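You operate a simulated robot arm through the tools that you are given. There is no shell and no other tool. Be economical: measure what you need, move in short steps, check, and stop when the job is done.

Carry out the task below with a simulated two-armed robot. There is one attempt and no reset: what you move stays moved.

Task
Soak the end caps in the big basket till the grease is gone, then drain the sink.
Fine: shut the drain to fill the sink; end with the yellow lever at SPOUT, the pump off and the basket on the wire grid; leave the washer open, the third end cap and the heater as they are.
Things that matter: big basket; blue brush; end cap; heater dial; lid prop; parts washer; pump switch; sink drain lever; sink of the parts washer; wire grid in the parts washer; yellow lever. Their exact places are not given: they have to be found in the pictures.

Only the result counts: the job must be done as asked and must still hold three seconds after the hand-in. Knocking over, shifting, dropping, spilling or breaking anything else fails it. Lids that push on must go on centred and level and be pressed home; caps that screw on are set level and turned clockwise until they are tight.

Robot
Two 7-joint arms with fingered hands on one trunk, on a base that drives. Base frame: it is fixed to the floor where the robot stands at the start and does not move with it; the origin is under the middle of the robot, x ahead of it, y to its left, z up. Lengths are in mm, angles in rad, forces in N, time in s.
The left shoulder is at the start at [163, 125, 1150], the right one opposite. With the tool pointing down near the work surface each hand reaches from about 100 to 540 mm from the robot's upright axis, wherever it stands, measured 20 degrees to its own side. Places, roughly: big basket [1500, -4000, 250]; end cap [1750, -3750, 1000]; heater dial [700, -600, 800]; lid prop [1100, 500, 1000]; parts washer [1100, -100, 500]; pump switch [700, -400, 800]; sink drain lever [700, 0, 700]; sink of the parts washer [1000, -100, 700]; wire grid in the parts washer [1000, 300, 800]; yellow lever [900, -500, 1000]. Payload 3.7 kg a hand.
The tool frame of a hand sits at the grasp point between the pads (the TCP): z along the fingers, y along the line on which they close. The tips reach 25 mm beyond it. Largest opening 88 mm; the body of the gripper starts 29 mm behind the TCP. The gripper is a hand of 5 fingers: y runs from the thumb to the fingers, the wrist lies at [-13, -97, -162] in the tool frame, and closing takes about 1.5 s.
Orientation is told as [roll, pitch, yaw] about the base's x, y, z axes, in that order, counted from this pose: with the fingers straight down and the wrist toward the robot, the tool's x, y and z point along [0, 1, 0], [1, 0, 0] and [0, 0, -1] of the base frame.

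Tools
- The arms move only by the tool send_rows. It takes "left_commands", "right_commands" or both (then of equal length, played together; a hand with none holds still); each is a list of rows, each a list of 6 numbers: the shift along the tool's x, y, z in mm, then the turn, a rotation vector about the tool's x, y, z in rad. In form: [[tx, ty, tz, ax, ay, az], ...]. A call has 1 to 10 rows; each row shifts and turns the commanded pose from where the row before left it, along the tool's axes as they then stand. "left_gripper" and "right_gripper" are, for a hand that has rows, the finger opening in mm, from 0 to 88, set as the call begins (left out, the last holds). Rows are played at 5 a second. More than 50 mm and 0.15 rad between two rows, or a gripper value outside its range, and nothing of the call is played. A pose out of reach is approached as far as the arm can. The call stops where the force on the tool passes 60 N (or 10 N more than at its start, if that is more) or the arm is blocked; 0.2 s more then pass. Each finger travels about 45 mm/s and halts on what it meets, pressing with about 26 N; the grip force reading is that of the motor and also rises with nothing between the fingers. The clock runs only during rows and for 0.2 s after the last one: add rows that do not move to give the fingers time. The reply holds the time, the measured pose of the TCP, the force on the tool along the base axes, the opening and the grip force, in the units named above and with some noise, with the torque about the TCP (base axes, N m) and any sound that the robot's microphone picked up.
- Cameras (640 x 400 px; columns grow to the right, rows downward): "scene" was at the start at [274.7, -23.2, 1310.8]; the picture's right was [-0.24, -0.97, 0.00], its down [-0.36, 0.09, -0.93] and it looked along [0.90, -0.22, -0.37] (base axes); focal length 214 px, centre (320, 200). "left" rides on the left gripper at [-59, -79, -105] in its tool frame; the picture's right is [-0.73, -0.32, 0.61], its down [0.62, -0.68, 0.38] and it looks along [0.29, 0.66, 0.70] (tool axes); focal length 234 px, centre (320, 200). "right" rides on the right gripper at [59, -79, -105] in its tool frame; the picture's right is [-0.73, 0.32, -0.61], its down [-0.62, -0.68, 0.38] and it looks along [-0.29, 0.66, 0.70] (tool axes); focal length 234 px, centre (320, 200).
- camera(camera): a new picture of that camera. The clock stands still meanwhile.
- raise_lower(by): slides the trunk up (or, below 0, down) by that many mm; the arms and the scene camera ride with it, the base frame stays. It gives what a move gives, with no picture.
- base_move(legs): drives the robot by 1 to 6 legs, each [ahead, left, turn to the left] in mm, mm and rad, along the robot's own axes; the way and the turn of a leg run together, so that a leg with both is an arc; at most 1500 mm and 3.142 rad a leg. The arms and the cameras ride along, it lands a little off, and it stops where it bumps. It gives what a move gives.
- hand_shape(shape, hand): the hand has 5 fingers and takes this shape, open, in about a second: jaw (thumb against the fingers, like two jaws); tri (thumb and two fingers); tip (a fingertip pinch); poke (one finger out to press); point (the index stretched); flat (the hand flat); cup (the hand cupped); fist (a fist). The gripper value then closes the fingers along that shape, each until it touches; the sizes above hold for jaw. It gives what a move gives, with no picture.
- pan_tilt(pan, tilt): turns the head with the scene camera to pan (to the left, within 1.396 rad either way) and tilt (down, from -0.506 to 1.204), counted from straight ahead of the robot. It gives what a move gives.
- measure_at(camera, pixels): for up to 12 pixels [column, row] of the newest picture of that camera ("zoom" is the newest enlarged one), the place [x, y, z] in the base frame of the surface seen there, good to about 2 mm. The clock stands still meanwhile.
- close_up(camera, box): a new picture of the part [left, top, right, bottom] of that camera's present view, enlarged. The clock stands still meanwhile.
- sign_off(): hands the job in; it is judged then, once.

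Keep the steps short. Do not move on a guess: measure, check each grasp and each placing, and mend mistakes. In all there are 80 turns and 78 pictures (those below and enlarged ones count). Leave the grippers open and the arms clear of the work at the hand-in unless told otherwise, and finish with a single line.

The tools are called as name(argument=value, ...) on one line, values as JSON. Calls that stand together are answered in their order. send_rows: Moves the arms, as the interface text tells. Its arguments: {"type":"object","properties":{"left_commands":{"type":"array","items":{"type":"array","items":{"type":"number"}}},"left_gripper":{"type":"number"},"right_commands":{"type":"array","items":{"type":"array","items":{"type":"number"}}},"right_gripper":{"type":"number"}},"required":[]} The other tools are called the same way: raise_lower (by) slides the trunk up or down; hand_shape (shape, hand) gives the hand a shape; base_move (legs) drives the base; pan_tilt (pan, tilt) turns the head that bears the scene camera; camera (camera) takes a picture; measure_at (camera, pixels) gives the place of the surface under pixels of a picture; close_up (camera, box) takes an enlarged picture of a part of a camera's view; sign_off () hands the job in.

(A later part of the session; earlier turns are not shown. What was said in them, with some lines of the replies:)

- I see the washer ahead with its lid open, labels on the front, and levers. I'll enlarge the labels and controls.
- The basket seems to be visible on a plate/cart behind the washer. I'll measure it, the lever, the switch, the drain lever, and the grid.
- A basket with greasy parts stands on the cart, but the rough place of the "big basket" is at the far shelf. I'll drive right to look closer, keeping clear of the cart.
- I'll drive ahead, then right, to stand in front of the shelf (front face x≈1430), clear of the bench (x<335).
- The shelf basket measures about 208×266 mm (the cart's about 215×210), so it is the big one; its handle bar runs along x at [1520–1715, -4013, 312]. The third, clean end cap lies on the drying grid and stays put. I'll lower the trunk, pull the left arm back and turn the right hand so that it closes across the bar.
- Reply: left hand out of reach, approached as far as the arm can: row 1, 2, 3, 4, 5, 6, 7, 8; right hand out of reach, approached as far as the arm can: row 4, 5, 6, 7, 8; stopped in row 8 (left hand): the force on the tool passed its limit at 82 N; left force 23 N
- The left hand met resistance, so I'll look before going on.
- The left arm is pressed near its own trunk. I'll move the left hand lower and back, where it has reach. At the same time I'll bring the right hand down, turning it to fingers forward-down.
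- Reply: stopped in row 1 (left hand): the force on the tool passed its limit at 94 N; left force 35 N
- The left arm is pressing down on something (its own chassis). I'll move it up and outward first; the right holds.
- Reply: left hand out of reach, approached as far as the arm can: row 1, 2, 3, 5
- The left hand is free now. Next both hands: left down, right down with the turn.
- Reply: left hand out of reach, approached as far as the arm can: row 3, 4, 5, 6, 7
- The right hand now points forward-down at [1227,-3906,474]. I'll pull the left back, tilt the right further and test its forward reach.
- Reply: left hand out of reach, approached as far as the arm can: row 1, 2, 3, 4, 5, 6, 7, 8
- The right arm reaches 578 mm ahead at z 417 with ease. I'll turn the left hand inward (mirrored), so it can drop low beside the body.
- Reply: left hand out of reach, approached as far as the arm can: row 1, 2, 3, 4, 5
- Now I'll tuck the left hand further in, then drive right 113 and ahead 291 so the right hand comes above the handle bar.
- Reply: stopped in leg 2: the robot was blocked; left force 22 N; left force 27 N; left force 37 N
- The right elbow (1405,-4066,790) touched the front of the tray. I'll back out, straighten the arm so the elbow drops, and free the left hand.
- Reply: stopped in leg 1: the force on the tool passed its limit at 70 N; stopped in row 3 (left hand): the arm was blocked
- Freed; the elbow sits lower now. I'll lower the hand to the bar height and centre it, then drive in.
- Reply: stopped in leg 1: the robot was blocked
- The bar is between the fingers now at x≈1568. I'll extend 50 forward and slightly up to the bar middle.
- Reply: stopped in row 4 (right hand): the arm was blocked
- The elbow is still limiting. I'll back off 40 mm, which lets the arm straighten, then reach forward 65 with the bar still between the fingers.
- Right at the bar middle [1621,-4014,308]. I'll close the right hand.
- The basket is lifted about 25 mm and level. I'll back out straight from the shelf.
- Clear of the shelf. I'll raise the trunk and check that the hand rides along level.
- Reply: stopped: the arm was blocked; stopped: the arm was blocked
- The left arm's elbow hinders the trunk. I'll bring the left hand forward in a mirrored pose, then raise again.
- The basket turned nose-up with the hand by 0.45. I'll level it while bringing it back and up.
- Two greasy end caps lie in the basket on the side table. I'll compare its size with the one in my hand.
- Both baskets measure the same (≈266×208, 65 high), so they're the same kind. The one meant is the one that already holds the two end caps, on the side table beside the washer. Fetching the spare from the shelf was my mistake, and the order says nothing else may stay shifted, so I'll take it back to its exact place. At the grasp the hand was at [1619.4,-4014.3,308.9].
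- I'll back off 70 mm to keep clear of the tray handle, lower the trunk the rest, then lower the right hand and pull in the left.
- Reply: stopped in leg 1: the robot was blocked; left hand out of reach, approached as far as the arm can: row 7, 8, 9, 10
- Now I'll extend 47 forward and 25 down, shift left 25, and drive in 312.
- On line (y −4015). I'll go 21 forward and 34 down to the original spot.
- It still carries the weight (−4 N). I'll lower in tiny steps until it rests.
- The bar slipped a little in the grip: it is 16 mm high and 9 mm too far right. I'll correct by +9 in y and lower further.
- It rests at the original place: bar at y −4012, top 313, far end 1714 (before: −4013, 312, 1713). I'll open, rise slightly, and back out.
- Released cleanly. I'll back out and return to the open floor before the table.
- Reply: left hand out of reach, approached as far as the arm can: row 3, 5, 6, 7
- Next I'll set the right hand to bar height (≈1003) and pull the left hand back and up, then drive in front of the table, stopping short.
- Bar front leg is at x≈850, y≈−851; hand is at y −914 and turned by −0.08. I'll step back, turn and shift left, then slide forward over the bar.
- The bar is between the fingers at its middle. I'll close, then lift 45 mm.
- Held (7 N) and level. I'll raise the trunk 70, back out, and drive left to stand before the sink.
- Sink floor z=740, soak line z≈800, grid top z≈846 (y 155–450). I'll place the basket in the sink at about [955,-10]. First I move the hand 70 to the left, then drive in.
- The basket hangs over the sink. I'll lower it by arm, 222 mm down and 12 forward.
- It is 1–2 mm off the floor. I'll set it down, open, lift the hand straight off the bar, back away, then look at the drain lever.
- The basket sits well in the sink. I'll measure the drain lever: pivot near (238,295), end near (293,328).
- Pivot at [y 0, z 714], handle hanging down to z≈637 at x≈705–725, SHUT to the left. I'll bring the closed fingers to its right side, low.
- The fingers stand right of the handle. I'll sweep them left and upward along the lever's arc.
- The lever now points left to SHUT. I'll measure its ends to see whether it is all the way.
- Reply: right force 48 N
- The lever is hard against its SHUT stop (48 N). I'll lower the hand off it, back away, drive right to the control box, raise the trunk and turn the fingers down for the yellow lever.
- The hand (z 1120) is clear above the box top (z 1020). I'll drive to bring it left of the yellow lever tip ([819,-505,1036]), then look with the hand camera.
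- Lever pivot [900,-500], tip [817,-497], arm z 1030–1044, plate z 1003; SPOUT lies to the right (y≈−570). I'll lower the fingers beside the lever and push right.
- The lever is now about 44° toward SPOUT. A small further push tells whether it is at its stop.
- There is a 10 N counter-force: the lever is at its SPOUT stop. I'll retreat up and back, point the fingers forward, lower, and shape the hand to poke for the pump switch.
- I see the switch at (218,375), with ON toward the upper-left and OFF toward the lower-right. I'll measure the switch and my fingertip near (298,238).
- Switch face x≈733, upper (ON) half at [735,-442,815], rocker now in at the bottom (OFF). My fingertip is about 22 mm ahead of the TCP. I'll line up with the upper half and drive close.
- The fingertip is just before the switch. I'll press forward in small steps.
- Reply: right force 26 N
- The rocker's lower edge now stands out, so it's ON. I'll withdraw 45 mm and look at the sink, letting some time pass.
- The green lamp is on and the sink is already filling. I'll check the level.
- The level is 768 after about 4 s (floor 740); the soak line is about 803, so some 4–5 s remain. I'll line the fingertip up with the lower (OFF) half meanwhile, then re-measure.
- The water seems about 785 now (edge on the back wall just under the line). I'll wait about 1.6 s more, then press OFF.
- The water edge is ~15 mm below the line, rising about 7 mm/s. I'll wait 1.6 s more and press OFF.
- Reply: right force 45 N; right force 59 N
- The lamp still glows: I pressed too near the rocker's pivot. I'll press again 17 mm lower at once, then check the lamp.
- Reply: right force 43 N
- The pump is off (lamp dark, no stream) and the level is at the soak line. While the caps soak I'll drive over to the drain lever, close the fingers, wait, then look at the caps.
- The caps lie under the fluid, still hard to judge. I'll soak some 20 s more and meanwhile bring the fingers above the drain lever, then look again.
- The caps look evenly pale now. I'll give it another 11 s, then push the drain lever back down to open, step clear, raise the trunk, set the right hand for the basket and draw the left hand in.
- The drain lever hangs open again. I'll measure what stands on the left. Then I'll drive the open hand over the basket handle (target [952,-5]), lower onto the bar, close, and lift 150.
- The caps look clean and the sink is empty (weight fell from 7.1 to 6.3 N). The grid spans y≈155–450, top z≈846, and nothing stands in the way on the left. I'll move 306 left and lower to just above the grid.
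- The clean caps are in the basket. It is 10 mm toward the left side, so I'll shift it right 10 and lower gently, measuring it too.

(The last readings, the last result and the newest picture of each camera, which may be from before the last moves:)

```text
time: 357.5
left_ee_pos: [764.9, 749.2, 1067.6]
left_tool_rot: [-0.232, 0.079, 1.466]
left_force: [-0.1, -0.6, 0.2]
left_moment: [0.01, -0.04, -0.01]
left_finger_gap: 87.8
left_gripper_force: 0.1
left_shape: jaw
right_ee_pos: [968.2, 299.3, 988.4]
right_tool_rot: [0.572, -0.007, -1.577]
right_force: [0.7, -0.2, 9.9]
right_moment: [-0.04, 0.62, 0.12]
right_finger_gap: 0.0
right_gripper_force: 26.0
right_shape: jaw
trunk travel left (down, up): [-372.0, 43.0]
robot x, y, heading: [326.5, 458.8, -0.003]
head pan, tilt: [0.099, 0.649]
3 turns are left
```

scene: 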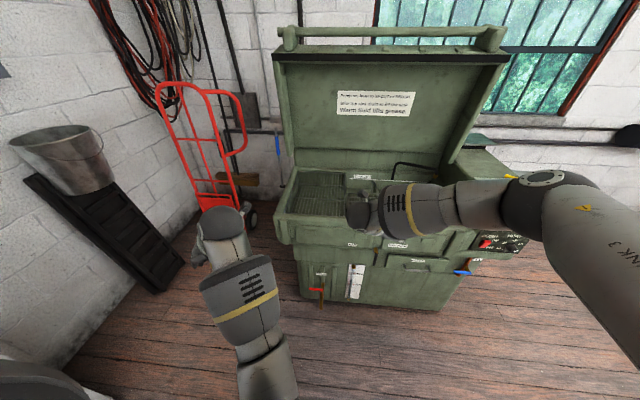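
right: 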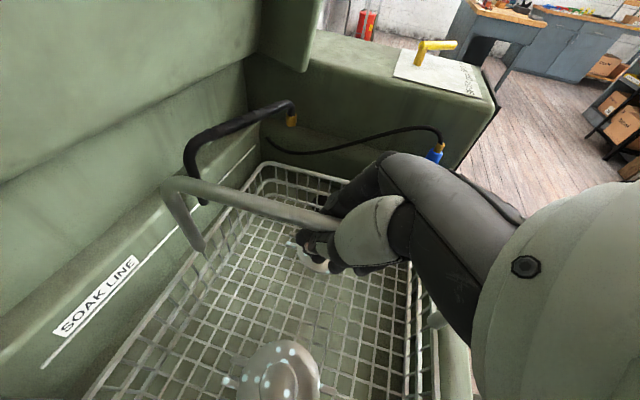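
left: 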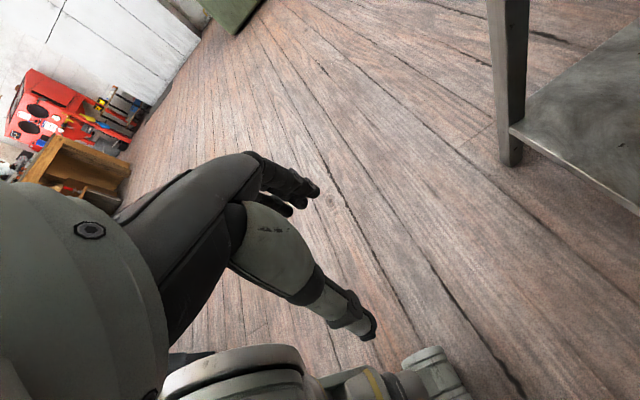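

It rests on the grid (upward force +10 N). I'll ease off, open, lift the hand straight up, and back away for a check.

send_rows(right_commands=[[1, 0, -1.5, 0, 0, 0], [0, 0, 0, 0, 0, 0]])

send_rows(right_commands=[[0, 0, 0, 0, 0, 0], [0, 0, 0, 0, 0, 0], [0, 0, 0, 0, 0, 0], [0, 0, 0, 0, 0, 0], [0, 0, 0, 0, 0, 0], [0, 0, 0, 0, 0, 0], [0, 0, 0, 0, 0, 0], [0, 0, 0, 0, 0, 0], [0, 0, 0, 0, 0, 0], [0, 0, 0, 0, 0, 0]], right_gripper=88)

send_rows(right_commands=[[5, 0, -9, 0, 0, 0], [11, 0, -17, 0, 0, 0], [16, 0, -25, 0, 0, 0], [16, 0, -25, 0, 0, 0], [16, 0, -25, 0, 0, 0], [10, 0, -16, 0, 0, 0], [0, 0, 0, 0, 0, 0]])

base_move(legs=[[-400, 0, 0]])

pan_tilt(pan=-0.25, tilt=0.55)

camera(camera="scene")

```text
time: 358.1
left_ee_pos: [765.0, 748.9, 1067.5]
left_tool_rot: [-0.231, 0.079, 1.466]
left_force: [-0.5, 0.6, -0.2]
left_moment: [0.01, -0.03, 0.01]
left_finger_gap: 87.7
left_gripper_force: 0.1
left_shape: jaw
right_ee_pos: [967.3, 297.7, 988.4]
right_tool_rot: [0.569, -0.007, -1.576]
right_force: [-0.3, 0.4, 4.4]
right_moment: [-0.03, 0.35, 0.09]
right_finger_gap: 0.1
right_gripper_force: 26.2
right_shape: jaw
trunk travel left (down, up): [-372.0, 43.0]
robot x, y, heading: [332.2, 461.2, 0.005]
head pan, tilt: [0.099, 0.649]
```

```text
time: 360.3
left_ee_pos: [764.3, 747.3, 1068.7]
left_tool_rot: [-0.232, 0.079, 1.467]
left_force: [0.6, -0.2, 0.0]
left_moment: [0.01, 0.0, -0.02]
left_finger_gap: 87.7
left_gripper_force: 0.1
left_shape: jaw
right_ee_pos: [968.1, 298.6, 988.2]
right_tool_rot: [0.571, -0.007, -1.578]
right_force: [-0.1, -0.9, 3.4]
right_moment: [0.01, 0.2, 0.02]
right_finger_gap: 87.6
right_gripper_force: 0.1
right_shape: jaw
trunk travel left (down, up): [-372.0, 43.0]
robot x, y, heading: [330.1, 463.0, 0.003]
head pan, tilt: [0.099, 0.649]
```

```text
time: 361.9
left_ee_pos: [764.7, 748.3, 1068.0]
left_tool_rot: [-0.233, 0.078, 1.466]
left_force: [-0.8, -0.6, 0.6]
left_moment: [0.03, -0.03, 0.0]
left_finger_gap: 87.8
left_gripper_force: 0.0
left_shape: jaw
right_ee_pos: [967.3, 299.2, 1126.1]
right_tool_rot: [0.569, -0.005, -1.578]
right_force: [0.2, -0.4, -0.3]
right_moment: [0.0, 0.0, 0.03]
right_finger_gap: 87.7
right_gripper_force: 0.0
right_shape: jaw
trunk travel left (down, up): [-372.0, 43.0]
robot x, y, heading: [330.6, 460.0, -0.002]
head pan, tilt: [0.099, 0.649]
```

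```text
time: 364.4
left_ee_pos: [372.7, 747.1, 1067.8]
left_tool_rot: [-0.233, 0.079, 1.461]
left_force: [0.6, -0.4, -0.2]
left_moment: [0.02, -0.01, -0.01]
left_finger_gap: 87.9
left_gripper_force: 0.0
left_shape: jaw
right_ee_pos: [572.6, 297.1, 1125.7]
right_tool_rot: [0.57, -0.005, -1.581]
right_force: [0.4, 0.0, -0.3]
right_moment: [0.04, 0.02, 0.03]
right_finger_gap: 87.8
right_gripper_force: 0.0
right_shape: jaw
trunk travel left (down, up): [-372.0, 43.0]
robot x, y, heading: [-66.5, 460.3, -0.005]
head pan, tilt: [0.099, 0.649]
```

```text
time: 365.2
left_ee_pos: [373.6, 746.9, 1069.3]
left_tool_rot: [-0.232, 0.079, 1.461]
left_force: [-0.3, -0.8, 0.4]
left_moment: [0.02, 0.01, -0.01]
left_finger_gap: 87.7
left_gripper_force: 0.1
left_shape: jaw
right_ee_pos: [572.6, 296.7, 1125.2]
right_tool_rot: [0.571, -0.006, -1.583]
right_force: [0.1, 0.7, -1.1]
right_moment: [-0.02, -0.01, -0.01]
right_finger_gap: 87.8
right_gripper_force: 0.1
right_shape: jaw
trunk travel left (down, up): [-372.0, 43.0]
robot x, y, heading: [-65.1, 457.1, 0.001]
head pan, tilt: [-0.25, 0.55]
```

```text
0 pictures are left
2 turns are left
```

scene: 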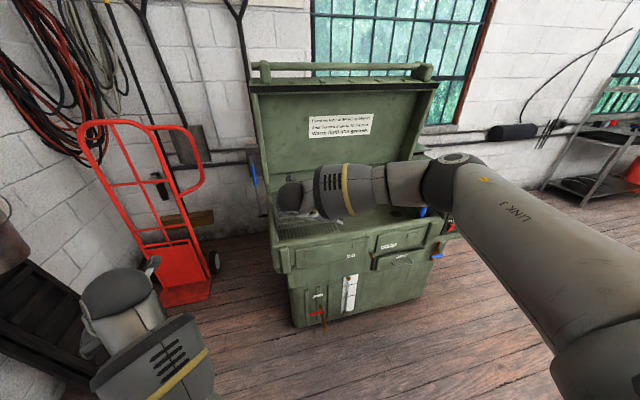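

The hand came off cleanly and the basket stands on the grid. The drain lever is open, the pump is off, the yellow lever is at SPOUT and the washer is open. I'll hand in now.

sign_off()

```text
The job is handed in.
```

I soaked the two end caps clean in their basket, drained the sink, and left the basket on the wire grid with the pump off, the yellow lever at SPOUT and the washer open; I first took an identical spare basket off the shelf by mistake and put it back to within about 2 mm.
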